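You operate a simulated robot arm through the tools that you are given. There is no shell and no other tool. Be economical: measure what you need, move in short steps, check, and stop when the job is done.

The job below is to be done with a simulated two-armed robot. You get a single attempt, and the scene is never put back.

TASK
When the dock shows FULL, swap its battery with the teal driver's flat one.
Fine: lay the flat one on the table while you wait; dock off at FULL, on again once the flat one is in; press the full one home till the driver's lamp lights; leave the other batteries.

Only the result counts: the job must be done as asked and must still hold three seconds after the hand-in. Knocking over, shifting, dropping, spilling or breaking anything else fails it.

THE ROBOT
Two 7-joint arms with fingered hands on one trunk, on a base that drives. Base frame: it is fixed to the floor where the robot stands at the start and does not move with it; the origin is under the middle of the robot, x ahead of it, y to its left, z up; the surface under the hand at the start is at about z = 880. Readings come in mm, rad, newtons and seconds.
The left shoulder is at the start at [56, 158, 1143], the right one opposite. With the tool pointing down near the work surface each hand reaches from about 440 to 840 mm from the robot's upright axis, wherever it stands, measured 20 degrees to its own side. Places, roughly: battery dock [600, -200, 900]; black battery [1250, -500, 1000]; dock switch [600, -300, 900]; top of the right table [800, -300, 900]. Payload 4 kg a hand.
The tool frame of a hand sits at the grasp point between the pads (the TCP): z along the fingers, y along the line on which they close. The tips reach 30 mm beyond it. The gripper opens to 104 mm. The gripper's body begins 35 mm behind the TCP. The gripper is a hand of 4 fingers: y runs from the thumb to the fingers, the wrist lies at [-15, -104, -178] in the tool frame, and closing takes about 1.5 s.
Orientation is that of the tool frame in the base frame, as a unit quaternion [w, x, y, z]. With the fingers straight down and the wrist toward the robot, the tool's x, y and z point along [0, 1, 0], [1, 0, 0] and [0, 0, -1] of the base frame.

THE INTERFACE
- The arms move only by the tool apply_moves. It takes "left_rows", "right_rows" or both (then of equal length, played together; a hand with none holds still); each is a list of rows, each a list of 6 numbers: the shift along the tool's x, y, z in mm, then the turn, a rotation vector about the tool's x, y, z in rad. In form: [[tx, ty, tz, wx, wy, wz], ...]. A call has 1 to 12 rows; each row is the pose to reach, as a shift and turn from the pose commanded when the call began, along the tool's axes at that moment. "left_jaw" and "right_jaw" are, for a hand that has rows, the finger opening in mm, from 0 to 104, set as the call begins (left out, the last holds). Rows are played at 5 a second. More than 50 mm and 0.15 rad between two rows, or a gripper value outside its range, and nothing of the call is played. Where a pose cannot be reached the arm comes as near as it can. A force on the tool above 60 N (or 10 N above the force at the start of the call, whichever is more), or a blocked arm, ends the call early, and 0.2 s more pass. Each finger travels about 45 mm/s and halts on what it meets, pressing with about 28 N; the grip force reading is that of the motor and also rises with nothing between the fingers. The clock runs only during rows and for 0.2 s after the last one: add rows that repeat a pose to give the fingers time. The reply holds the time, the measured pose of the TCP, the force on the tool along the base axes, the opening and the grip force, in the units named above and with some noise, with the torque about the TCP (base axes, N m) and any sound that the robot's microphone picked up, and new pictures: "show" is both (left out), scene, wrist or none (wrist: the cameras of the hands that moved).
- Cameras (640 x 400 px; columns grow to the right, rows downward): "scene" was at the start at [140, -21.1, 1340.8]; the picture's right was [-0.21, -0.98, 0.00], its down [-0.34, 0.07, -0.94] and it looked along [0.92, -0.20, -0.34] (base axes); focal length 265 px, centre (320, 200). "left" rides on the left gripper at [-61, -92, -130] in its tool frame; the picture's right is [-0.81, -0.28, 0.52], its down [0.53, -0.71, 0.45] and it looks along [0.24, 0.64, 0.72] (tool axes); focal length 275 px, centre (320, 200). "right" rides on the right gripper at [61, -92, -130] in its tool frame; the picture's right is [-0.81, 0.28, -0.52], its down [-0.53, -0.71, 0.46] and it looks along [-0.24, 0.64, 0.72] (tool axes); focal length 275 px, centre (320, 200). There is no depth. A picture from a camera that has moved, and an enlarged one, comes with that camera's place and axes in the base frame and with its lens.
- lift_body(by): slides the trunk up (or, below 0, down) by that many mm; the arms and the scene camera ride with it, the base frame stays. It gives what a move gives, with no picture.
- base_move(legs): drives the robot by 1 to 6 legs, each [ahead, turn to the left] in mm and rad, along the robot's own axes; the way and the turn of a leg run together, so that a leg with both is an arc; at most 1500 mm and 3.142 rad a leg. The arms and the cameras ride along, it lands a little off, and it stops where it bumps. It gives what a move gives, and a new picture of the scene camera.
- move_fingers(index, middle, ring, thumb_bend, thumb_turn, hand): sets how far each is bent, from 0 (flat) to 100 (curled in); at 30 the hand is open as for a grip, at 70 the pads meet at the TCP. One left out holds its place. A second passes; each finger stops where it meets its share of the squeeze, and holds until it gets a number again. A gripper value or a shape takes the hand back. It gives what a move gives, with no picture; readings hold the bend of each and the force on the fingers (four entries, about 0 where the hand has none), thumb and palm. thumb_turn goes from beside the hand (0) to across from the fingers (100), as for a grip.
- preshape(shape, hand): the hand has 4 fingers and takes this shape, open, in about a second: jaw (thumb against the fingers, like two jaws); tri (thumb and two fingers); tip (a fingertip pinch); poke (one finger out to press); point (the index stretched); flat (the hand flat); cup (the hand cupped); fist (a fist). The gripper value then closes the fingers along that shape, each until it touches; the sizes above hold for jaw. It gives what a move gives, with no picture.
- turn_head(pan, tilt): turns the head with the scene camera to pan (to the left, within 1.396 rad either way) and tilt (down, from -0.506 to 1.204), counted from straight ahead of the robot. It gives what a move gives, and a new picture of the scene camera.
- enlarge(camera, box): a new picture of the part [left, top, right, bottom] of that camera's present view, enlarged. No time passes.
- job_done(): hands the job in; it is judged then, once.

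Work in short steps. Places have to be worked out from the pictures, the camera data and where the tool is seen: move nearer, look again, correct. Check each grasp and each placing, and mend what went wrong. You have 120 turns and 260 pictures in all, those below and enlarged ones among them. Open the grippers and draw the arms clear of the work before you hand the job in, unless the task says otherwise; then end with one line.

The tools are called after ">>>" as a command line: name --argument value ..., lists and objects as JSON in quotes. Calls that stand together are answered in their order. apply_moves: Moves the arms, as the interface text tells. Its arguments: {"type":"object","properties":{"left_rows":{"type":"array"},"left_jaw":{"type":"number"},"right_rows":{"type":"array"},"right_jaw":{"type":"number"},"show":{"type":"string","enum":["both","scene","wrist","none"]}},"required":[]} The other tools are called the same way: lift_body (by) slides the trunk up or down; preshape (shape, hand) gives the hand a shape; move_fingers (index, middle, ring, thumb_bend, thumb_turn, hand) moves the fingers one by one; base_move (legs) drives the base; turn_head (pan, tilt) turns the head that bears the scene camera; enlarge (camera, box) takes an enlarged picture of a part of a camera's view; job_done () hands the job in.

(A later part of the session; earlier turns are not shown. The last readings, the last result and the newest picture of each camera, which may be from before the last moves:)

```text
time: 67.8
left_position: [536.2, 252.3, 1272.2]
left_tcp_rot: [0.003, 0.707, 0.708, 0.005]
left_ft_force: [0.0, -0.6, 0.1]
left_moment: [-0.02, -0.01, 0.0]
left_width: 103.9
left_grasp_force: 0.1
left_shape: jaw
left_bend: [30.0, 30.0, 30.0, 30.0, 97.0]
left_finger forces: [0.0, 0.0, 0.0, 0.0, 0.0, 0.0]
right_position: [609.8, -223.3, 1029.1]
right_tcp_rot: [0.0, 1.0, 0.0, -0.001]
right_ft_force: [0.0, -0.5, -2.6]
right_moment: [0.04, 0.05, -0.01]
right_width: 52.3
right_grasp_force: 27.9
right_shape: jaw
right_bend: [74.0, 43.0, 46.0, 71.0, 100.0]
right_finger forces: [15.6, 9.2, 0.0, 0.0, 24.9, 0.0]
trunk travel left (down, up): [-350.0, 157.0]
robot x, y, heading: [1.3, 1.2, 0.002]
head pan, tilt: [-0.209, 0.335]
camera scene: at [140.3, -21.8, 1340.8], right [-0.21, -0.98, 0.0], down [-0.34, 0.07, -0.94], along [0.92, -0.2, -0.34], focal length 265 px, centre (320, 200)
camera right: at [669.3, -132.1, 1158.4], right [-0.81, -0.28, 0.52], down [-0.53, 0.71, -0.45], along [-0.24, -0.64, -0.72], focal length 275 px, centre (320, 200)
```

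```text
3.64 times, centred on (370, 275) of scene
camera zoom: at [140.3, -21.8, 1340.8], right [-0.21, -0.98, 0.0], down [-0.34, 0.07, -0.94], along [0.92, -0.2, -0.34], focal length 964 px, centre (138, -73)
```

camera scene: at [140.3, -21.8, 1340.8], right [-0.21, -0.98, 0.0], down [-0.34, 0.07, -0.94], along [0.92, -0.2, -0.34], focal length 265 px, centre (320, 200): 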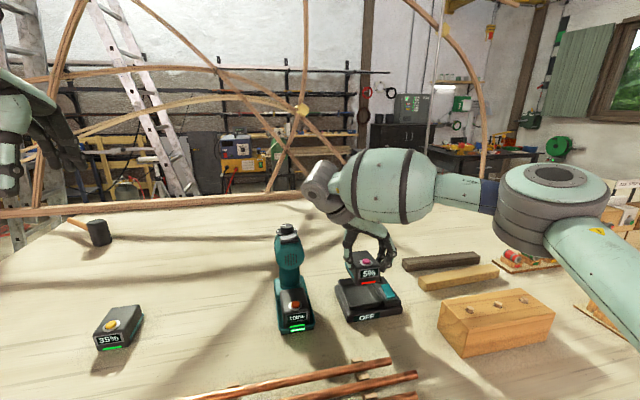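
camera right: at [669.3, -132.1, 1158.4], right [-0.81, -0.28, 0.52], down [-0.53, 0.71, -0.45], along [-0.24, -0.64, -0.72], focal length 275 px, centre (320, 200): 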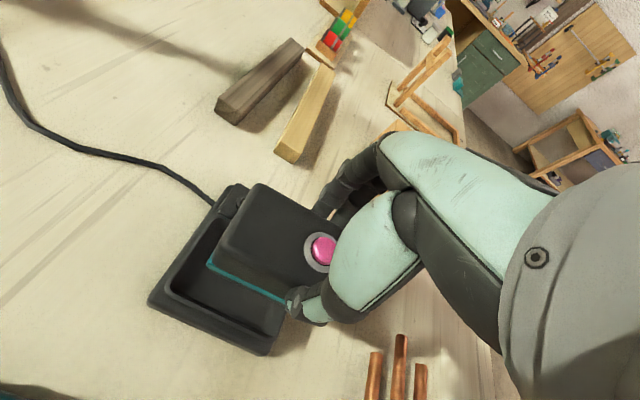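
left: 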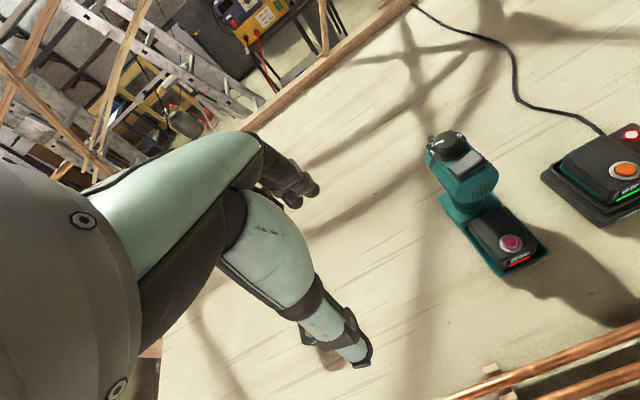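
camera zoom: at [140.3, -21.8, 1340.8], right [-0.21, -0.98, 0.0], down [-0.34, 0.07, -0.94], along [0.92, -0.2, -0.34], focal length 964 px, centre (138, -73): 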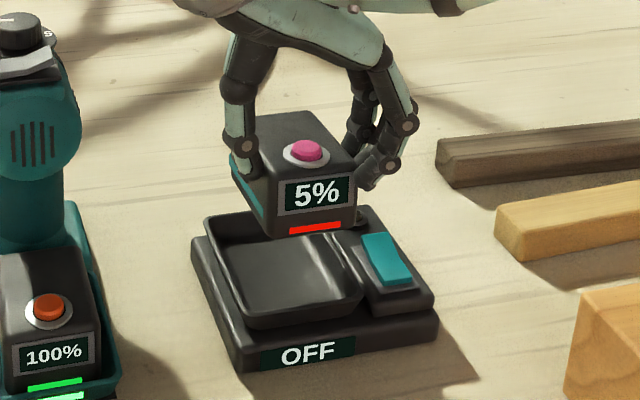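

I correct ~4 mm to the left and descend to ~15 mm above seated, then compare with the earlier seated view.

>>> apply_moves --right_rows '[[1, -4, 10, 0, 0, 0], [2, -4, 25, 0, 0, 0], [2, -4, 42, 0, 0, 0]]' --show "none"

>>> enlarge --camera "scene" --box '[310, 230, 430, 340]'

>>> enlarge --camera "right" --box '[100, 140, 360, 360]'

```text
time: 68.6
left_position: [536.0, 252.4, 1272.1]
left_tcp_rot: [0.003, 0.707, 0.707, 0.004]
left_ft_force: [-0.2, 0.2, 0.4]
left_moment: [-0.01, -0.01, -0.01]
left_width: 104.0
left_grasp_force: 0.1
left_shape: jaw
left_bend: [30.0, 30.0, 30.0, 30.0, 97.0]
left_finger forces: [0.0, 0.1, 0.0, 0.0, 0.1, 0.2]
right_position: [612.9, -215.8, 983.9]
right_tcp_rot: [-0.001, 1.0, 0.0, -0.001]
right_ft_force: [-0.4, -0.9, -3.8]
right_moment: [0.01, 0.08, 0.0]
right_width: 52.4
right_grasp_force: 28.1
right_shape: jaw
right_bend: [74.0, 43.0, 46.0, 71.0, 100.0]
right_finger forces: [15.6, 9.4, 0.0, 0.0, 24.8, 0.1]
trunk travel left (down, up): [-350.0, 157.0]
robot x, y, heading: [-1.5, 0.1, 0.007]
head pan, tilt: [-0.209, 0.335]
```

```text
3.64 times, centred on (370, 285) of scene
camera zoom: at [141.0, -21.1, 1340.7], right [-0.21, -0.98, 0.0], down [-0.34, 0.07, -0.94], along [0.92, -0.2, -0.34], focal length 964 px, centre (138, -109)
```

zoom: 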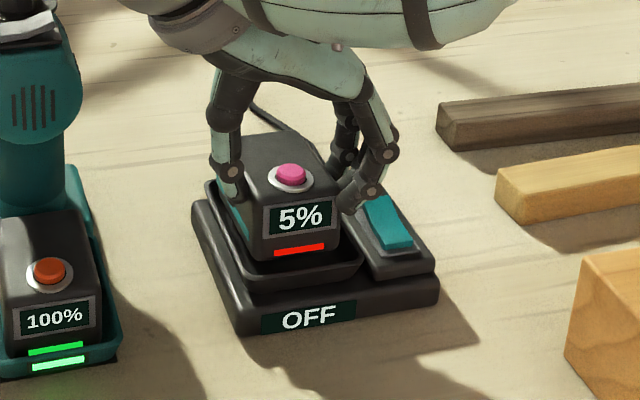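

```text
1.82 times, centred on (230, 250) of right
camera zoom: at [672.7, -125.6, 1114.0], right [-0.81, -0.28, 0.52], down [-0.53, 0.71, -0.45], along [-0.24, -0.64, -0.72], focal length 500 px, centre (484, 109)
```

zoom: 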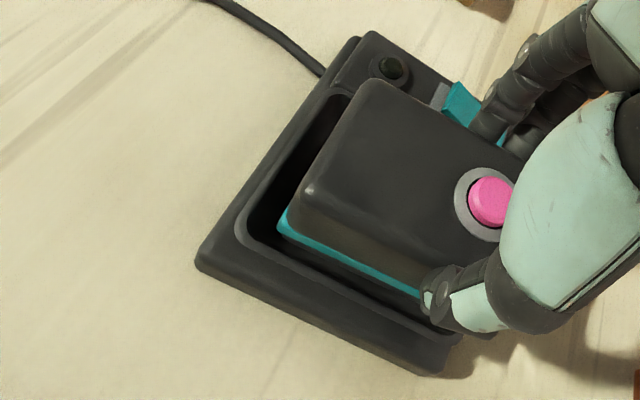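

Aligned with the reference. I lower it into the dock and press it home.

>>> apply_moves --right_rows '[[-1, 1, 5, 0, 0, 0], [-1, 1, 9, 0, 0, 0], [-1, 1, 13, 0, 0, 0], [-1, 1, 16, 0, 0, 0], [-1, 1, 18, 0, 0, 0]]' --show "none"

>>> enlarge --camera "scene" --box '[310, 230, 430, 340]'

>>> enlarge --camera "right" --box '[100, 140, 360, 360]'

```text
time: 69.8
left_position: [535.4, 252.9, 1272.4]
left_tcp_rot: [0.003, 0.707, 0.707, 0.005]
left_ft_force: [-0.3, 0.2, -0.1]
left_moment: [-0.01, 0.0, 0.0]
left_width: 104.1
left_grasp_force: 0.1
left_shape: jaw
left_bend: [30.0, 30.0, 30.0, 30.0, 97.0]
left_finger forces: [0.0, 0.0, 0.0, 0.0, 0.0, 0.0]
right_position: [610.1, -217.3, 968.7]
right_tcp_rot: [0.001, 1.0, 0.0, 0.002]
right_ft_force: [0.2, 0.1, 10.3]
right_moment: [-0.08, -0.03, 0.01]
right_width: 52.3
right_grasp_force: 28.0
right_shape: jaw
right_bend: [74.0, 43.0, 46.0, 71.0, 100.0]
right_finger forces: [16.2, 9.6, 0.1, 0.0, 26.0, 0.1]
trunk travel left (down, up): [-350.0, 157.0]
robot x, y, heading: [-0.8, 0.8, 0.002]
head pan, tilt: [-0.209, 0.335]
```

```text
3.64 times, centred on (370, 285) of scene
camera zoom: at [138.8, -20.6, 1341.1], right [-0.21, -0.98, 0.0], down [-0.33, 0.07, -0.94], along [0.92, -0.2, -0.34], focal length 964 px, centre (138, -109)
```

zoom: 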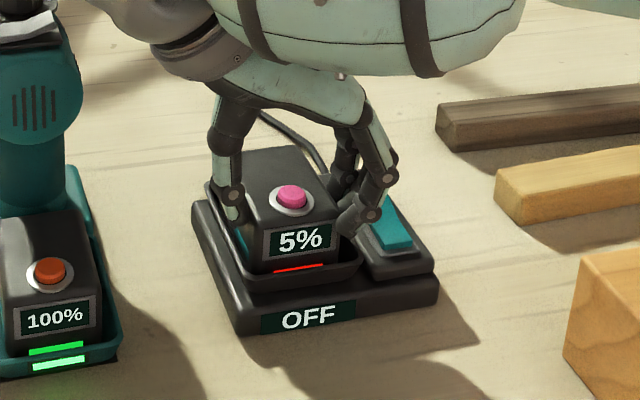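

```text
1.82 times, centred on (230, 250) of right
camera zoom: at [670.1, -126.2, 1098.9], right [-0.81, -0.28, 0.51], down [-0.53, 0.71, -0.46], along [-0.24, -0.64, -0.73], focal length 500 px, centre (484, 109)
```

zoom: 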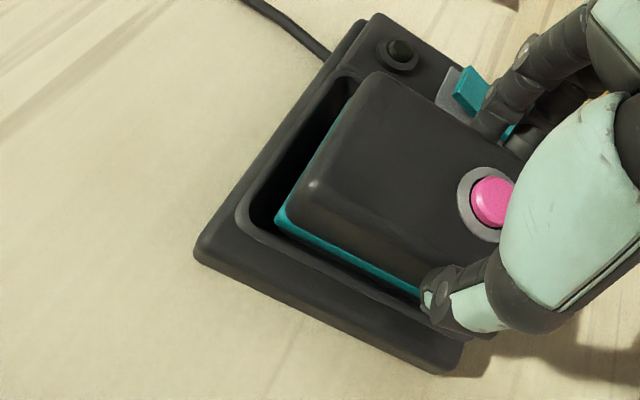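

Not yet latched (button still pink, force 10 N). I press further.

>>> apply_moves --right_rows '[[0, 0, 3, 0, 0, 0], [0, 0, 5, 0, 0, 0], [0, 0, 7, 0, 0, 0]]' --show "none"

>>> enlarge --camera "scene" --box '[310, 230, 430, 340]'

```text
time: 70.6
left_position: [532.5, 254.2, 1274.4]
left_tcp_rot: [0.006, 0.707, 0.707, 0.006]
left_ft_force: [-0.3, -0.2, -0.2]
left_moment: [-0.02, 0.0, -0.03]
left_width: 103.9
left_grasp_force: 0.1
left_shape: jaw
left_bend: [30.0, 30.0, 30.0, 30.0, 97.0]
left_finger forces: [0.0, 0.0, 0.0, 0.0, 0.1, 0.1]
right_position: [609.7, -214.2, 966.1]
right_tcp_rot: [0.0, 1.0, 0.0, 0.005]
right_ft_force: [4.3, -1.0, 39.5]
right_moment: [-0.28, -0.06, 0.08]
right_width: 54.3
right_grasp_force: 27.8
right_shape: jaw
right_bend: [74.0, 42.0, 46.0, 72.0, 100.0]
right_finger forces: [18.5, 12.0, 0.1, 0.0, 28.7, 0.0]
trunk travel left (down, up): [-350.0, 157.0]
robot x, y, heading: [-0.1, -0.7, 0.001]
head pan, tilt: [-0.209, 0.335]
```

```text
3.64 times, centred on (370, 285) of scene
camera zoom: at [135.3, -19.6, 1341.6], right [-0.21, -0.98, 0.0], down [-0.33, 0.07, -0.94], along [0.92, -0.2, -0.34], focal length 964 px, centre (138, -109)
```

zoom: 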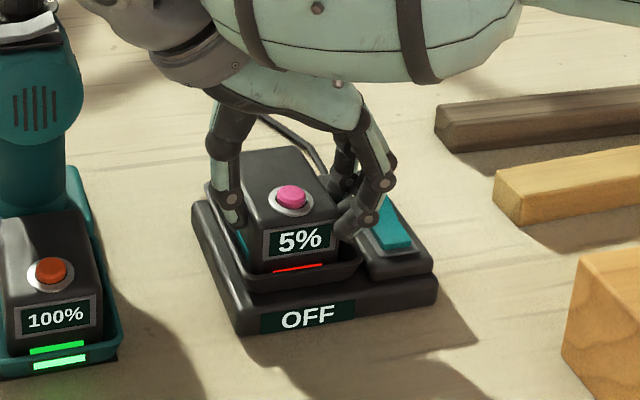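

No latch yet and the grip starts slipping. I ease off, open and rise to inspect how the battery sits.

>>> apply_moves --right_rows '[[0, 0, -7, 0, 0, 0], [0, 0, -7, 0, 0, 0], [0, 0, -7, 0, 0, 0], [0, 0, -7, 0, 0, 0], [0, 0, -7, 0, 0, 0], [0, 0, -7, 0, 0, 0], [0, 0, -35, 0, 0, 0], [0, 0, -70, 0, 0, 0], [-20, 0, -90, 0, 0, 0]]' --right_jaw 90 --show "none"

>>> enlarge --camera "scene" --box '[310, 230, 430, 340]'

>>> enlarge --camera "right" --box '[100, 140, 340, 350]'

```text
time: 72.6
left_position: [535.8, 252.3, 1272.4]
left_tcp_rot: [0.005, 0.707, 0.707, 0.005]
left_ft_force: [-0.1, -0.1, 1.4]
left_moment: [0.03, -0.01, -0.03]
left_width: 103.9
left_grasp_force: 0.1
left_shape: jaw
left_bend: [30.0, 30.0, 30.0, 30.0, 97.0]
left_finger forces: [0.0, 0.0, 0.1, 0.0, 0.1, 0.0]
right_position: [590.2, -219.1, 1048.8]
right_tcp_rot: [0.001, 1.0, 0.0, 0.0]
right_ft_force: [-0.2, 0.0, 0.3]
right_moment: [-0.01, -0.02, 0.02]
right_width: 89.8
right_grasp_force: 0.0
right_shape: jaw
right_bend: [28.0, 33.0, 31.0, 42.0, 98.0]
right_finger forces: [0.0, 0.1, 0.0, 0.1, 0.1, 0.0]
trunk travel left (down, up): [-350.0, 157.0]
robot x, y, heading: [-0.1, -1.0, 0.005]
head pan, tilt: [-0.209, 0.335]
```

```text
3.64 times, centred on (370, 285) of scene
camera zoom: at [138.9, -21.4, 1341.0], right [-0.21, -0.98, 0.0], down [-0.33, 0.07, -0.94], along [0.92, -0.2, -0.34], focal length 964 px, centre (138, -109)
```

zoom: 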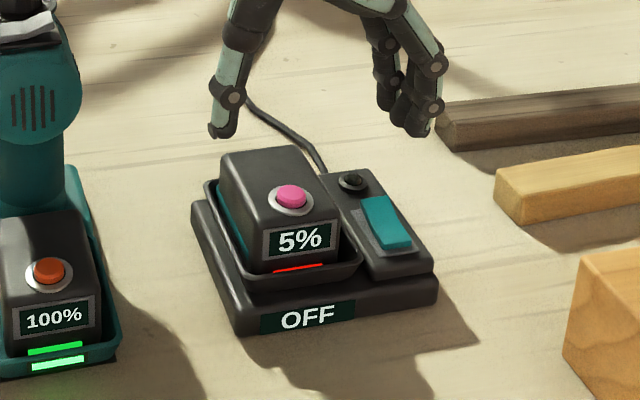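

```text
1.90 times, centred on (220, 245) of right
camera zoom: at [649.2, -128.6, 1179.6], right [-0.81, -0.28, 0.52], down [-0.53, 0.71, -0.45], along [-0.24, -0.64, -0.72], focal length 524 px, centre (510, 114)
```

zoom: 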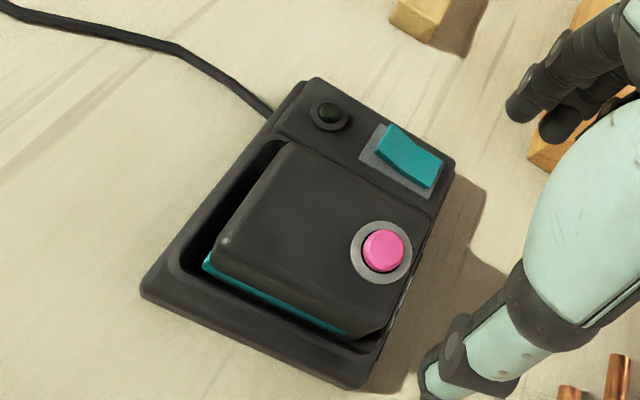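

The battery sits ~3 mm too far forward against the front lip. I regrip, lift slightly, shift it back, and press again.

>>> apply_moves --right_rows '[[20, 0, 15, 0, 0, 0], [20, 0, 45, 0, 0, 0], [20, 0, 75, 0, 0, 0]]' --show "none"

>>> apply_moves --right_rows '[[0, 0, 0, 0, 0, 0], [0, 0, 0, 0, 0, 0], [0, 0, 0, 0, 0, 0], [0, 0, 0, 0, 0, 0], [0, 0, 0, 0, 0, 0], [0, 0, 0, 0, 0, 0], [0, 0, 0, 0, 0, 0], [0, 0, -5, 0, 0, 0], [2, 1, -8, 0, 0, 0], [4, 1, -8, 0, 0, 0]]' --right_jaw 30 --show "none"

>>> enlarge --camera "scene" --box '[310, 230, 430, 340]'

```text
time: 73.4
left_position: [537.3, 252.6, 1271.6]
left_tcp_rot: [0.004, 0.707, 0.707, 0.004]
left_ft_force: [0.3, 1.0, -0.6]
left_moment: [0.01, 0.0, 0.06]
left_width: 104.1
left_grasp_force: 0.1
left_shape: jaw
left_bend: [30.0, 30.0, 30.0, 30.0, 97.0]
left_finger forces: [0.0, 0.1, 0.0, 0.1, 0.0, 0.0]
right_position: [611.6, -216.5, 973.5]
right_tcp_rot: [0.001, 1.0, 0.0, -0.002]
right_ft_force: [-0.4, -0.4, -0.5]
right_moment: [-0.02, -0.04, -0.02]
right_width: 89.6
right_grasp_force: 0.0
right_shape: jaw
right_bend: [28.0, 33.0, 31.0, 42.0, 98.0]
right_finger forces: [0.0, 0.1, 0.1, 0.1, 0.0, 0.1]
trunk travel left (down, up): [-350.0, 157.0]
robot x, y, heading: [2.2, -2.3, 0.003]
head pan, tilt: [-0.209, 0.335]
```

```text
time: 75.6
left_position: [536.6, 252.5, 1272.4]
left_tcp_rot: [0.005, 0.707, 0.707, 0.004]
left_ft_force: [0.0, 1.2, 0.7]
left_moment: [0.03, -0.01, 0.02]
left_width: 103.9
left_grasp_force: 0.0
left_shape: jaw
left_bend: [30.0, 30.0, 30.0, 30.0, 97.0]
left_finger forces: [0.0, 0.0, 0.0, 0.0, 0.1, 0.0]
right_position: [616.7, -217.7, 981.0]
right_tcp_rot: [0.001, 1.0, 0.0, -0.001]
right_ft_force: [0.6, 0.3, -3.0]
right_moment: [0.02, 0.07, 0.04]
right_width: 52.2
right_grasp_force: 28.1
right_shape: jaw
right_bend: [74.0, 43.0, 46.0, 71.0, 100.0]
right_finger forces: [15.6, 9.0, 0.1, 0.0, 24.6, 0.1]
trunk travel left (down, up): [-350.0, 157.0]
robot x, y, heading: [0.9, 0.2, -0.001]
head pan, tilt: [-0.209, 0.335]
```

```text
3.64 times, centred on (370, 285) of scene
camera zoom: at [140.8, -21.1, 1340.7], right [-0.21, -0.98, 0.0], down [-0.34, 0.07, -0.94], along [0.92, -0.2, -0.34], focal length 964 px, centre (138, -109)
```

zoom: 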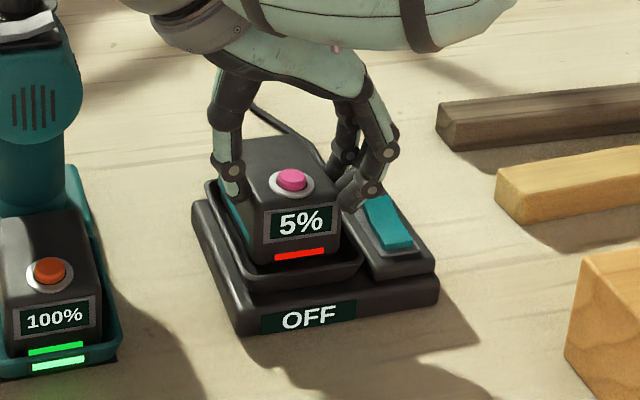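

This matches the full battery's reference view. Lower and press, with a slight ahead bias against compliance.

>>> apply_moves --right_rows '[[0, 0, 4, 0, 0, 0], [1, 0, 8, 0, 0, 0], [1, 0, 11, 0, 0, 0], [2, 0, 14, 0, 0, 0]]' --show "none"

>>> enlarge --camera "scene" --box '[310, 230, 430, 340]'

```text
time: 76.6
left_position: [533.1, 254.2, 1273.9]
left_tcp_rot: [0.004, 0.707, 0.707, 0.005]
left_ft_force: [-0.9, 0.2, -0.1]
left_moment: [0.01, -0.04, 0.0]
left_width: 104.0
left_grasp_force: 0.0
left_shape: jaw
left_bend: [30.0, 30.0, 30.0, 30.0, 97.0]
left_finger forces: [0.0, 0.1, 0.0, 0.1, 0.0, 0.1]
right_position: [615.5, -217.4, 972.2]
right_tcp_rot: [0.0, 1.0, 0.0, 0.002]
right_ft_force: [-2.3, -0.4, 16.8]
right_moment: [-0.16, 0.07, -0.03]
right_width: 52.6
right_grasp_force: 28.3
right_shape: jaw
right_bend: [74.0, 43.0, 46.0, 71.0, 100.0]
right_finger forces: [16.9, 10.5, 0.1, 0.1, 26.3, 0.1]
trunk travel left (down, up): [-350.0, 157.0]
robot x, y, heading: [0.3, 2.7, -0.003]
head pan, tilt: [-0.209, 0.335]
```

```text
3.64 times, centred on (370, 285) of scene
camera zoom: at [137.1, -20.4, 1341.3], right [-0.21, -0.98, 0.0], down [-0.33, 0.07, -0.94], along [0.92, -0.2, -0.34], focal length 964 px, centre (138, -109)
```

zoom: 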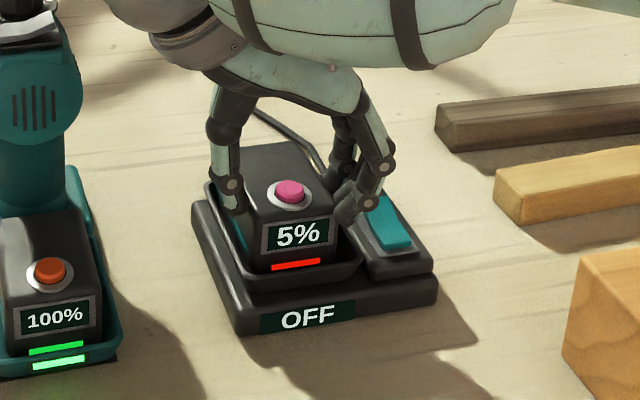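

LED fully visible now. A bit more push.

>>> apply_moves --right_rows '[[0, 0, 2, 0, 0, 0], [0, 0, 4, 0, 0, 0]]' --show "none"

>>> apply_moves --right_rows '[[0, 0, -7, 0, 0, 0], [0, 0, -7, 0, 0, 0], [0, 0, -7, 0, 0, 0], [0, 0, -7, 0, 0, 0], [0, 0, -7, 0, 0, 0], [0, 0, -7, 0, 0, 0], [0, 0, -35, 0, 0, 0], [0, 0, -70, 0, 0, 0], [-20, 0, -90, 0, 0, 0]]' --right_jaw 90 --show "none"

>>> enlarge --camera "scene" --box '[310, 230, 430, 340]'

>>> enlarge --camera "right" --box '[100, 140, 340, 350]'

```text
time: 77.2
left_position: [532.5, 254.7, 1274.5]
left_tcp_rot: [0.006, 0.708, 0.707, 0.005]
left_ft_force: [-0.2, -0.4, 0.5]
left_moment: [0.02, 0.0, 0.01]
left_width: 103.9
left_grasp_force: 0.2
left_shape: jaw
left_bend: [30.0, 30.0, 30.0, 30.0, 97.0]
left_finger forces: [0.1, 0.0, 0.0, 0.0, 0.0, 0.1]
right_position: [616.8, -217.6, 970.7]
right_tcp_rot: [0.001, 1.0, 0.0, 0.005]
right_ft_force: [1.1, 0.0, 35.9]
right_moment: [-0.16, -0.02, 0.0]
right_width: 53.9
right_grasp_force: 28.0
right_shape: jaw
right_bend: [74.0, 42.0, 46.0, 71.0, 100.0]
right_finger forces: [18.0, 11.5, 0.0, 0.0, 28.8, 0.0]
trunk travel left (down, up): [-350.0, 157.0]
robot x, y, heading: [0.5, 1.8, -0.002]
head pan, tilt: [-0.209, 0.335]
```

```text
time: 79.2
left_position: [535.7, 253.5, 1271.8]
left_tcp_rot: [0.004, 0.707, 0.707, 0.006]
left_ft_force: [0.3, -0.5, 0.3]
left_moment: [-0.02, -0.01, -0.01]
left_width: 104.2
left_grasp_force: 0.1
left_shape: jaw
left_bend: [30.0, 30.0, 30.0, 30.0, 97.0]
left_finger forces: [0.0, 0.1, 0.0, 0.0, 0.0, 0.1]
right_position: [596.2, -219.4, 1054.8]
right_tcp_rot: [-0.001, 1.0, 0.0, 0.0]
right_ft_force: [-1.1, -0.2, -0.2]
right_moment: [-0.02, -0.02, 0.01]
right_width: 89.9
right_grasp_force: 0.1
right_shape: jaw
right_bend: [28.0, 33.0, 31.0, 42.0, 98.0]
right_finger forces: [0.0, 0.0, 0.0, 0.1, 0.1, 0.1]
trunk travel left (down, up): [-350.0, 157.0]
robot x, y, heading: [-3.3, -1.1, -0.007]
head pan, tilt: [-0.209, 0.335]
```

```text
3.64 times, centred on (370, 285) of scene
camera zoom: at [138.9, -21.3, 1341.0], right [-0.21, -0.98, 0.0], down [-0.33, 0.07, -0.94], along [0.92, -0.2, -0.34], focal length 964 px, centre (138, -109)
```

zoom: 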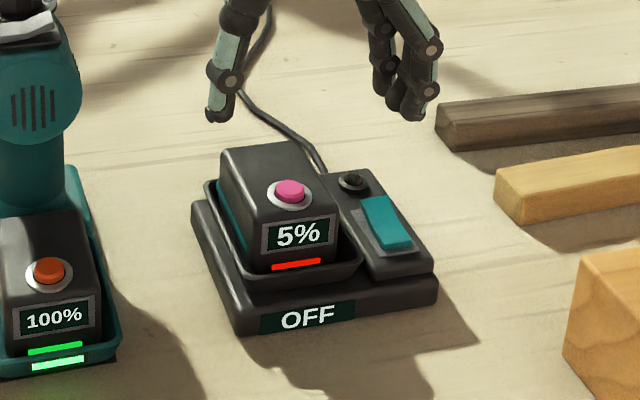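

```text
1.90 times, centred on (220, 245) of right
camera zoom: at [656.0, -128.7, 1185.9], right [-0.81, -0.28, 0.52], down [-0.53, 0.71, -0.45], along [-0.24, -0.64, -0.72], focal length 524 px, centre (510, 114)
```

zoom: 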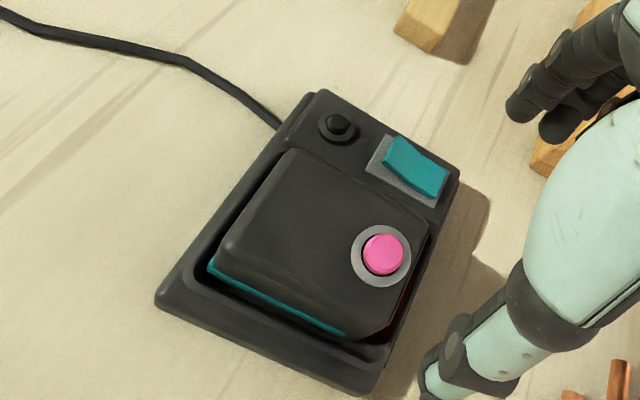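

The button is still pink, and compared with the reference the battery sits ~2.5 mm too far left. I regrip, shift right, and press again.

>>> apply_moves --right_rows '[[20, 0, 15, 0, 0, 0], [20, 0, 45, 0, 0, 0], [20, 0, 78, 0, 0, 0]]' --show "none"

>>> apply_moves --right_rows '[[0, 0, 0, 0, 0, 0], [0, 0, 0, 0, 0, 0], [0, 0, 0, 0, 0, 0], [0, 0, 0, 0, 0, 0], [0, 0, 0, 0, 0, 0], [0, 0, 0, 0, 0, 0], [0, 0, 0, 0, 0, 0], [0, 0, -5, 0, 0, 0], [-1, 2, -8, 0, 0, 0], [-1, 3, -8, 0, 0, 0]]' --right_jaw 30 --show "none"

>>> enlarge --camera "scene" --box '[310, 230, 430, 340]'

>>> enlarge --camera "right" --box '[100, 140, 340, 350]'

```text
time: 80.0
left_position: [536.5, 253.3, 1272.5]
left_tcp_rot: [0.004, 0.707, 0.707, 0.004]
left_ft_force: [-0.5, 0.0, -0.4]
left_moment: [0.02, 0.01, 0.01]
left_width: 103.9
left_grasp_force: 0.0
left_shape: jaw
left_bend: [30.0, 30.0, 30.0, 30.0, 97.0]
left_finger forces: [0.0, 0.0, 0.1, 0.0, 0.0, 0.1]
right_position: [618.1, -219.1, 977.5]
right_tcp_rot: [0.0, 1.0, 0.0, -0.001]
right_ft_force: [0.9, -0.6, -0.3]
right_moment: [-0.01, 0.0, -0.02]
right_width: 89.7
right_grasp_force: 0.1
right_shape: jaw
right_bend: [28.0, 33.0, 31.0, 42.0, 98.0]
right_finger forces: [0.0, 0.0, 0.1, 0.1, 0.0, 0.0]
trunk travel left (down, up): [-350.0, 157.0]
robot x, y, heading: [0.9, -2.2, -0.0]
head pan, tilt: [-0.209, 0.335]
```

```text
time: 82.2
left_position: [536.1, 251.3, 1272.1]
left_tcp_rot: [0.003, 0.707, 0.707, 0.005]
left_ft_force: [0.4, 0.0, -0.2]
left_moment: [-0.01, -0.02, -0.02]
left_width: 104.3
left_grasp_force: 0.1
left_shape: jaw
left_bend: [30.0, 30.0, 30.0, 30.0, 97.0]
left_finger forces: [0.0, 0.1, 0.0, 0.1, 0.0, 0.0]
right_position: [616.1, -220.7, 983.8]
right_tcp_rot: [0.0, 1.0, 0.001, 0.0]
right_ft_force: [-0.3, -0.2, -3.3]
right_moment: [-0.07, 0.03, 0.01]
right_width: 43.7
right_grasp_force: 28.0
right_shape: jaw
right_bend: [74.0, 45.0, 47.0, 74.0, 100.0]
right_finger forces: [11.1, 8.6, 0.0, 0.1, 20.8, 0.0]
trunk travel left (down, up): [-350.0, 157.0]
robot x, y, heading: [1.2, -3.6, -0.003]
head pan, tilt: [-0.209, 0.335]
```

```text
3.64 times, centred on (370, 285) of scene
camera zoom: at [140.0, -21.0, 1340.8], right [-0.21, -0.98, 0.0], down [-0.34, 0.07, -0.94], along [0.92, -0.2, -0.34], focal length 964 px, centre (138, -109)
```

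zoom: 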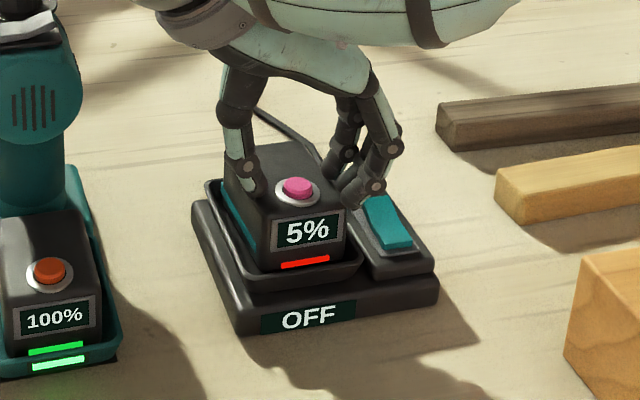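

```text
1.90 times, centred on (220, 245) of right
camera zoom: at [675.6, -130.3, 1114.7], right [-0.81, -0.28, 0.52], down [-0.53, 0.71, -0.45], along [-0.24, -0.64, -0.72], focal length 524 px, centre (510, 114)
```

zoom: 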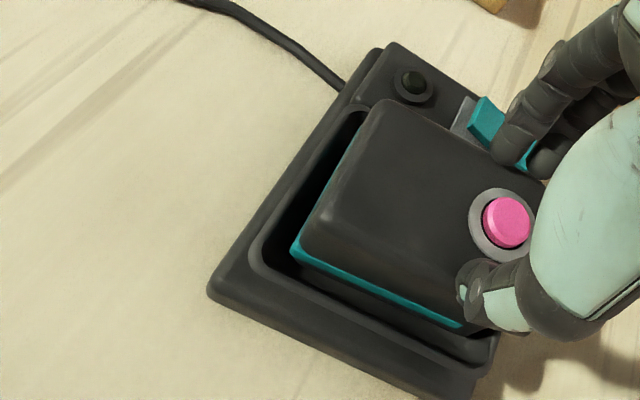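

The grip is shallow now and moved it ~2.5 mm too far right. I shift back 2.5 mm, lower, and press directly.

>>> apply_moves --right_rows '[[0, -2.5, 0, 0, 0, 0], [0, -2.5, 4, 0, 0, 0], [0, -2.5, 8, 0, 0, 0], [0, -2.5, 11, 0, 0, 0]]' --show "none"

>>> enlarge --camera "scene" --box '[310, 230, 430, 340]'

```text
time: 83.2
left_position: [532.4, 254.5, 1274.6]
left_tcp_rot: [0.005, 0.707, 0.707, 0.006]
left_ft_force: [-0.9, 0.0, -0.3]
left_moment: [0.02, 0.04, 0.04]
left_width: 104.1
left_grasp_force: 0.1
left_shape: jaw
left_bend: [30.0, 30.0, 30.0, 30.0, 97.0]
left_finger forces: [0.0, 0.1, 0.1, 0.0, 0.0, 0.1]
right_position: [616.1, -218.1, 981.4]
right_tcp_rot: [0.001, 1.0, -0.001, 0.006]
right_ft_force: [5.5, -1.5, 40.6]
right_moment: [-0.63, -0.13, 0.02]
right_width: 44.2
right_grasp_force: 27.9
right_shape: jaw
right_bend: [75.0, 44.0, 47.0, 75.0, 100.0]
right_finger forces: [30.9, 13.2, 0.1, 0.1, 26.0, 0.0]
trunk travel left (down, up): [-350.0, 157.0]
robot x, y, heading: [0.8, -2.0, -0.001]
head pan, tilt: [-0.209, 0.335]
```

```text
3.64 times, centred on (370, 285) of scene
camera zoom: at [135.1, -19.5, 1341.8], right [-0.21, -0.98, 0.0], down [-0.33, 0.07, -0.94], along [0.92, -0.2, -0.34], focal length 964 px, centre (138, -109)
```

zoom: 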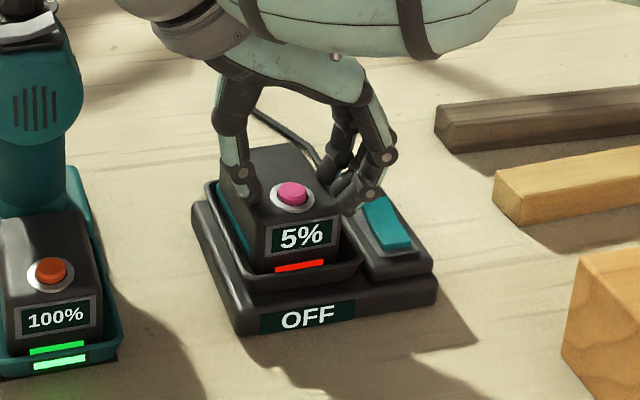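

Nearly at the reference but not latched. I release and will press from above with a fingertip near the battery's middle (behind the button).

>>> apply_moves --right_rows '[[0, 0, -8, 0, 0, 0], [0, 0, -8, 0, 0, 0], [0, 0, -8, 0, 0, 0], [0, 0, -8, 0, 0, 0], [0, 0, -8, 0, 0, 0], [0, 0, -8, 0, 0, 0], [0, 0, -40, 0, 0, 0], [0, 0, -75, 0, 0, 0]]' --right_jaw 90 --show "none"

>>> enlarge --camera "right" --box '[100, 140, 340, 350]'

>>> preshape --shape "poke" --hand "right"

>>> enlarge --camera "scene" --box '[310, 230, 430, 340]'

```text
time: 85.0
left_position: [535.4, 253.4, 1272.0]
left_tcp_rot: [0.004, 0.708, 0.706, 0.004]
left_ft_force: [-0.1, 0.5, -0.6]
left_moment: [-0.01, 0.0, -0.01]
left_width: 104.0
left_grasp_force: 0.0
left_shape: jaw
left_bend: [30.0, 30.0, 30.0, 30.0, 97.0]
left_finger forces: [0.0, 0.0, 0.0, 0.1, 0.1, 0.0]
right_position: [617.1, -216.6, 1049.1]
right_tcp_rot: [0.0, 1.0, 0.001, 0.001]
right_ft_force: [0.2, 0.1, 0.2]
right_moment: [0.01, -0.02, 0.02]
right_width: 90.0
right_grasp_force: 0.1
right_shape: jaw
right_bend: [27.0, 32.0, 31.0, 42.0, 98.0]
right_finger forces: [0.0, 0.1, 0.0, 0.0, 0.0, 0.0]
trunk travel left (down, up): [-350.0, 157.0]
robot x, y, heading: [1.9, -0.4, -0.002]
head pan, tilt: [-0.209, 0.335]
```

```text
1.90 times, centred on (220, 245) of right
camera zoom: at [676.3, -125.7, 1180.1], right [-0.81, -0.28, 0.52], down [-0.53, 0.71, -0.46], along [-0.24, -0.64, -0.72], focal length 524 px, centre (510, 114)
```

zoom: 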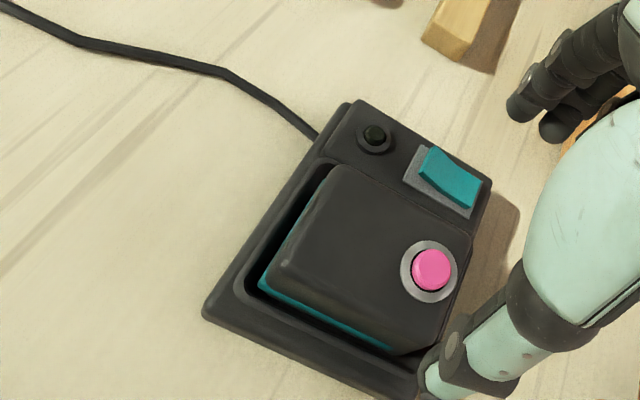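

```text
time: 85.9
left_position: [536.7, 252.4, 1272.3]
left_tcp_rot: [0.003, 0.708, 0.707, 0.006]
left_ft_force: [0.4, -1.1, -0.9]
left_moment: [0.02, -0.01, 0.04]
left_width: 104.1
left_grasp_force: 0.0
left_shape: jaw
left_bend: [30.0, 30.0, 30.0, 30.0, 97.0]
left_finger forces: [0.0, 0.0, 0.0, 0.0, 0.0, 0.0]
right_position: [616.6, -218.2, 1048.1]
right_tcp_rot: [0.0, 1.0, 0.001, -0.002]
right_ft_force: [-0.6, 0.1, 0.5]
right_moment: [0.01, -0.02, 0.02]
right_width: 0.0
right_grasp_force: 0.0
right_shape: poke
right_bend: [70.0, 70.0, 99.0, 100.0, 100.0]
right_finger forces: [0.0, 0.1, 0.0, 0.0, 0.0, 0.0]
trunk travel left (down, up): [-350.0, 157.0]
robot x, y, heading: [1.1, -0.5, 0.0]
head pan, tilt: [-0.209, 0.335]
```

```text
3.64 times, centred on (370, 285) of scene
camera zoom: at [140.2, -21.0, 1340.8], right [-0.21, -0.98, 0.0], down [-0.34, 0.07, -0.94], along [0.92, -0.2, -0.34], focal length 964 px, centre (138, -109)
```

zoom: 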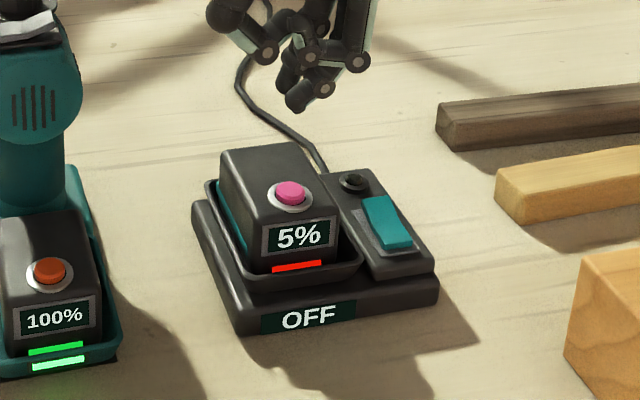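

Against the reference the battery is still ~2.5 mm left. I regrip deeper, centred at about [613.5, −220], and press again.

>>> preshape --shape "jaw" --hand "right"

>>> apply_moves --right_rows '[[-2, 1, 20, 0, 0, 0], [-3, 2, 50, 0, 0, 0], [-3, 2, 76, 0, 0, 0], [-3, 2, 76, 0, 0, 0]]' --right_jaw 90 --show "none"

>>> apply_moves --right_rows '[[0, 0, 0, 0, 0, 0], [0, 0, 0, 0, 0, 0], [0, 0, 0, 0, 0, 0], [0, 0, 0, 0, 0, 0], [0, 0, 0, 0, 0, 0], [0, 0, 0, 0, 0, 0], [0, 0, 0, 0, 0, 0], [0, 0, -5, 0, 0, 0], [0, 0, -10, 0, 0, 0]]' --right_jaw 30 --show "none"

>>> enlarge --camera "scene" --box '[310, 230, 430, 340]'

```text
time: 86.8
left_position: [536.6, 252.5, 1272.0]
left_tcp_rot: [0.004, 0.707, 0.707, 0.006]
left_ft_force: [0.1, 0.3, 0.6]
left_moment: [-0.01, -0.02, 0.0]
left_width: 104.0
left_grasp_force: 0.0
left_shape: jaw
left_bend: [30.0, 30.0, 30.0, 30.0, 97.0]
left_finger forces: [0.0, 0.0, 0.0, 0.0, 0.0, 0.0]
right_position: [618.1, -217.2, 1048.4]
right_tcp_rot: [0.0, 1.0, 0.0, -0.001]
right_ft_force: [-0.2, 0.7, -0.6]
right_moment: [-0.03, -0.05, 0.0]
right_width: 103.9
right_grasp_force: 0.0
right_shape: jaw
right_bend: [30.0, 30.0, 30.0, 30.0, 98.0]
right_finger forces: [0.1, 0.0, 0.0, 0.0, 0.1, 0.0]
trunk travel left (down, up): [-350.0, 157.0]
robot x, y, heading: [1.9, 0.3, 0.001]
head pan, tilt: [-0.209, 0.335]
```

```text
time: 87.8
left_position: [535.6, 252.8, 1272.9]
left_tcp_rot: [0.003, 0.707, 0.707, 0.005]
left_ft_force: [0.3, 0.8, 0.2]
left_moment: [0.01, 0.0, -0.03]
left_width: 103.8
left_grasp_force: 0.1
left_shape: jaw
left_bend: [30.0, 30.0, 30.0, 30.0, 97.0]
left_finger forces: [0.0, 0.0, 0.0, 0.0, 0.0, 0.1]
right_position: [612.5, -220.2, 972.1]
right_tcp_rot: [0.0, 1.0, 0.001, 0.001]
right_ft_force: [0.6, -0.2, -0.4]
right_moment: [0.02, 0.03, -0.01]
right_width: 90.0
right_grasp_force: 0.0
right_shape: jaw
right_bend: [28.0, 32.0, 30.0, 41.0, 98.0]
right_finger forces: [0.0, 0.0, 0.0, 0.0, 0.1, 0.0]
trunk travel left (down, up): [-350.0, 157.0]
robot x, y, heading: [2.7, 3.4, -0.002]
head pan, tilt: [-0.209, 0.335]
```

```text
time: 89.8
left_position: [537.2, 252.6, 1272.4]
left_tcp_rot: [0.004, 0.707, 0.707, 0.005]
left_ft_force: [0.0, 0.3, 0.2]
left_moment: [0.03, 0.02, -0.01]
left_width: 104.1
left_grasp_force: 0.0
left_shape: jaw
left_bend: [30.0, 30.0, 30.0, 30.0, 97.0]
left_finger forces: [0.1, 0.0, 0.1, 0.0, 0.1, 0.0]
right_position: [613.2, -220.8, 983.4]
right_tcp_rot: [0.0, 1.0, 0.0, -0.001]
right_ft_force: [0.6, 0.9, -3.1]
right_moment: [-0.02, 0.08, 0.01]
right_width: 52.1
right_grasp_force: 28.3
right_shape: jaw
right_bend: [74.0, 44.0, 48.0, 69.0, 100.0]
right_finger forces: [15.6, 9.1, 0.0, 0.0, 24.6, 0.0]
trunk travel left (down, up): [-350.0, 157.0]
robot x, y, heading: [-1.4, -1.9, 0.0]
head pan, tilt: [-0.209, 0.335]
```

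```text
3.64 times, centred on (370, 285) of scene
camera zoom: at [140.3, -21.0, 1340.8], right [-0.21, -0.98, 0.0], down [-0.34, 0.07, -0.94], along [0.92, -0.2, -0.34], focal length 964 px, centre (138, -109)
```

zoom: 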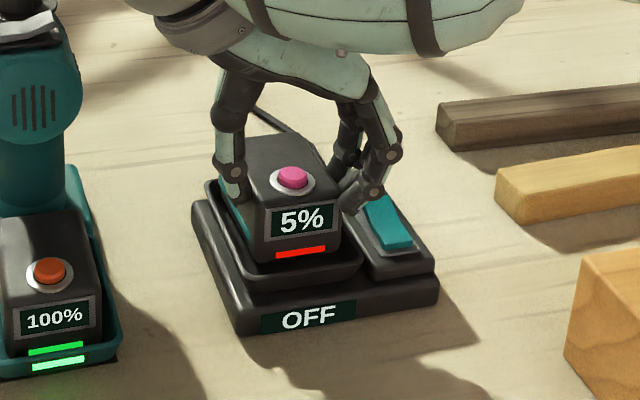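

Firm grip, view within ~1–2 mm of the reference. I nudge 1.5 mm toward me while lowering, then press.

>>> apply_moves --right_rows '[[-1.5, 0, 4, 0, 0, 0], [-1.5, 0, 8, 0, 0, 0], [-1.5, 0, 11, 0, 0, 0], [-1, 0, 14, 0, 0, 0], [-0.5, 0, 17, 0, 0, 0]]' --show "none"

>>> enlarge --camera "scene" --box '[310, 230, 430, 340]'

```text
time: 91.0
left_position: [534.3, 253.3, 1273.9]
left_tcp_rot: [0.005, 0.707, 0.707, 0.005]
left_ft_force: [0.3, 1.2, -0.8]
left_moment: [0.02, 0.01, 0.04]
left_width: 104.1
left_grasp_force: 0.0
left_shape: jaw
left_bend: [30.0, 30.0, 30.0, 30.0, 97.0]
left_finger forces: [0.1, 0.0, 0.1, 0.1, 0.0, 0.0]
right_position: [612.5, -221.2, 969.6]
right_tcp_rot: [0.0, 1.0, 0.001, 0.003]
right_ft_force: [1.6, -0.9, 22.0]
right_moment: [-0.09, -0.05, 0.01]
right_width: 52.8
right_grasp_force: 28.1
right_shape: jaw
right_bend: [74.0, 44.0, 48.0, 69.0, 100.0]
right_finger forces: [17.1, 10.6, 0.0, 0.1, 27.2, 0.1]
trunk travel left (down, up): [-350.0, 157.0]
robot x, y, heading: [3.3, 3.0, 0.001]
head pan, tilt: [-0.209, 0.335]
```

```text
3.64 times, centred on (370, 285) of scene
camera zoom: at [137.4, -20.1, 1341.4], right [-0.21, -0.98, 0.0], down [-0.33, 0.07, -0.94], along [0.92, -0.2, -0.34], focal length 964 px, centre (138, -109)
```

zoom: 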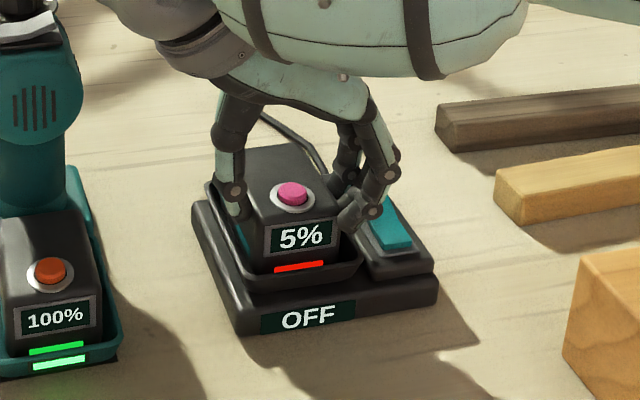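

Very close to the reference. I press a little harder and check again.

>>> apply_moves --right_rows '[[0, 1, 2, 0, 0, 0], [0, 1, 4, 0, 0, 0], [0, 1, 5, 0, 0, 0]]' --show "none"

>>> apply_moves --right_rows '[[0, 0, -7, 0, 0, 0], [0, 0, -7, 0, 0, 0], [0, 0, -7, 0, 0, 0], [0, 0, -7, 0, 0, 0], [0, 0, -7, 0, 0, 0], [0, 0, -7, 0, 0, 0], [0, 0, -40, 0, 0, 0], [0, 0, -75, 0, 0, 0], [-20, 0, -90, 0, 0, 0]]' --right_jaw 90 --show "none"

>>> enlarge --camera "scene" --box '[310, 230, 430, 340]'

>>> enlarge --camera "right" --box '[100, 140, 340, 350]'

```text
time: 91.8
left_position: [532.6, 255.2, 1274.0]
left_tcp_rot: [0.006, 0.707, 0.707, 0.006]
left_ft_force: [-0.2, -0.9, -0.2]
left_moment: [0.01, 0.0, 0.0]
left_width: 103.9
left_grasp_force: 0.0
left_shape: jaw
left_bend: [30.0, 30.0, 30.0, 30.0, 97.0]
left_finger forces: [0.0, 0.0, 0.0, 0.0, 0.1, 0.0]
right_position: [612.0, -220.3, 967.6]
right_tcp_rot: [-0.001, 1.0, 0.0, 0.006]
right_ft_force: [4.9, 0.8, 42.8]
right_moment: [0.01, -0.12, 0.08]
right_width: 53.9
right_grasp_force: 28.1
right_shape: jaw
right_bend: [74.0, 44.0, 48.0, 69.0, 100.0]
right_finger forces: [18.2, 11.4, 0.0, 0.1, 29.8, 0.0]
trunk travel left (down, up): [-350.0, 157.0]
robot x, y, heading: [1.6, 2.0, 0.004]
head pan, tilt: [-0.209, 0.335]
```

```text
time: 93.8
left_position: [534.7, 252.3, 1272.8]
left_tcp_rot: [0.005, 0.707, 0.707, 0.005]
left_ft_force: [-0.1, -0.4, -0.6]
left_moment: [0.0, -0.02, 0.01]
left_width: 103.9
left_grasp_force: 0.0
left_shape: jaw
left_bend: [30.0, 30.0, 30.0, 30.0, 97.0]
left_finger forces: [0.0, 0.0, 0.0, 0.1, 0.1, 0.0]
right_position: [591.1, -224.1, 1051.8]
right_tcp_rot: [0.0, 1.0, 0.001, 0.0]
right_ft_force: [0.1, 0.1, 0.4]
right_moment: [0.01, 0.0, 0.0]
right_width: 89.8
right_grasp_force: 0.1
right_shape: jaw
right_bend: [28.0, 33.0, 31.0, 42.0, 98.0]
right_finger forces: [0.1, 0.1, 0.0, 0.0, 0.0, 0.0]
trunk travel left (down, up): [-350.0, 157.0]
robot x, y, heading: [-3.4, 3.4, 0.005]
head pan, tilt: [-0.209, 0.335]
```

```text
3.64 times, centred on (370, 285) of scene
camera zoom: at [139.0, -21.4, 1341.0], right [-0.21, -0.98, 0.0], down [-0.33, 0.07, -0.94], along [0.92, -0.2, -0.34], focal length 964 px, centre (138, -109)
```

zoom: 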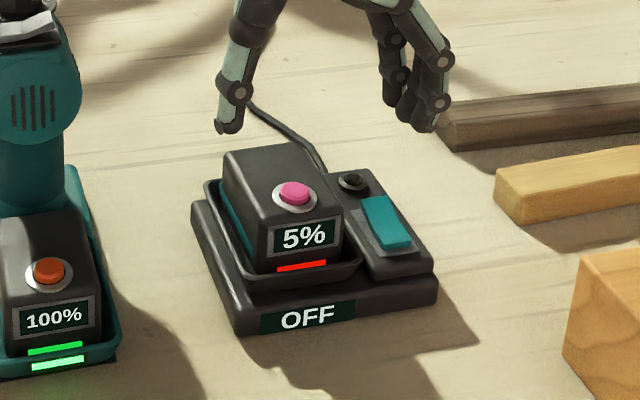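

```text
1.90 times, centred on (220, 245) of right
camera zoom: at [649.9, -132.5, 1181.5], right [-0.81, -0.28, 0.52], down [-0.53, 0.71, -0.45], along [-0.24, -0.64, -0.72], focal length 524 px, centre (510, 114)
```

zoom: 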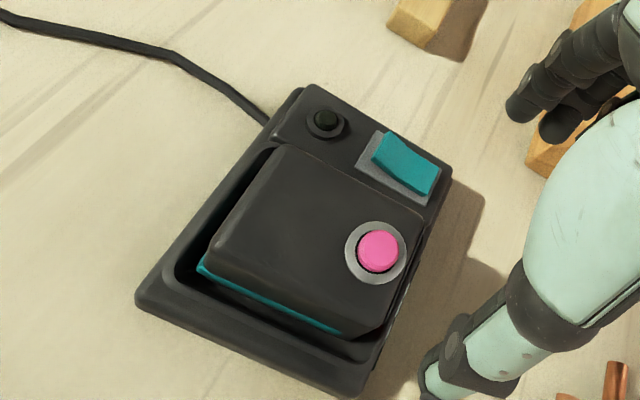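

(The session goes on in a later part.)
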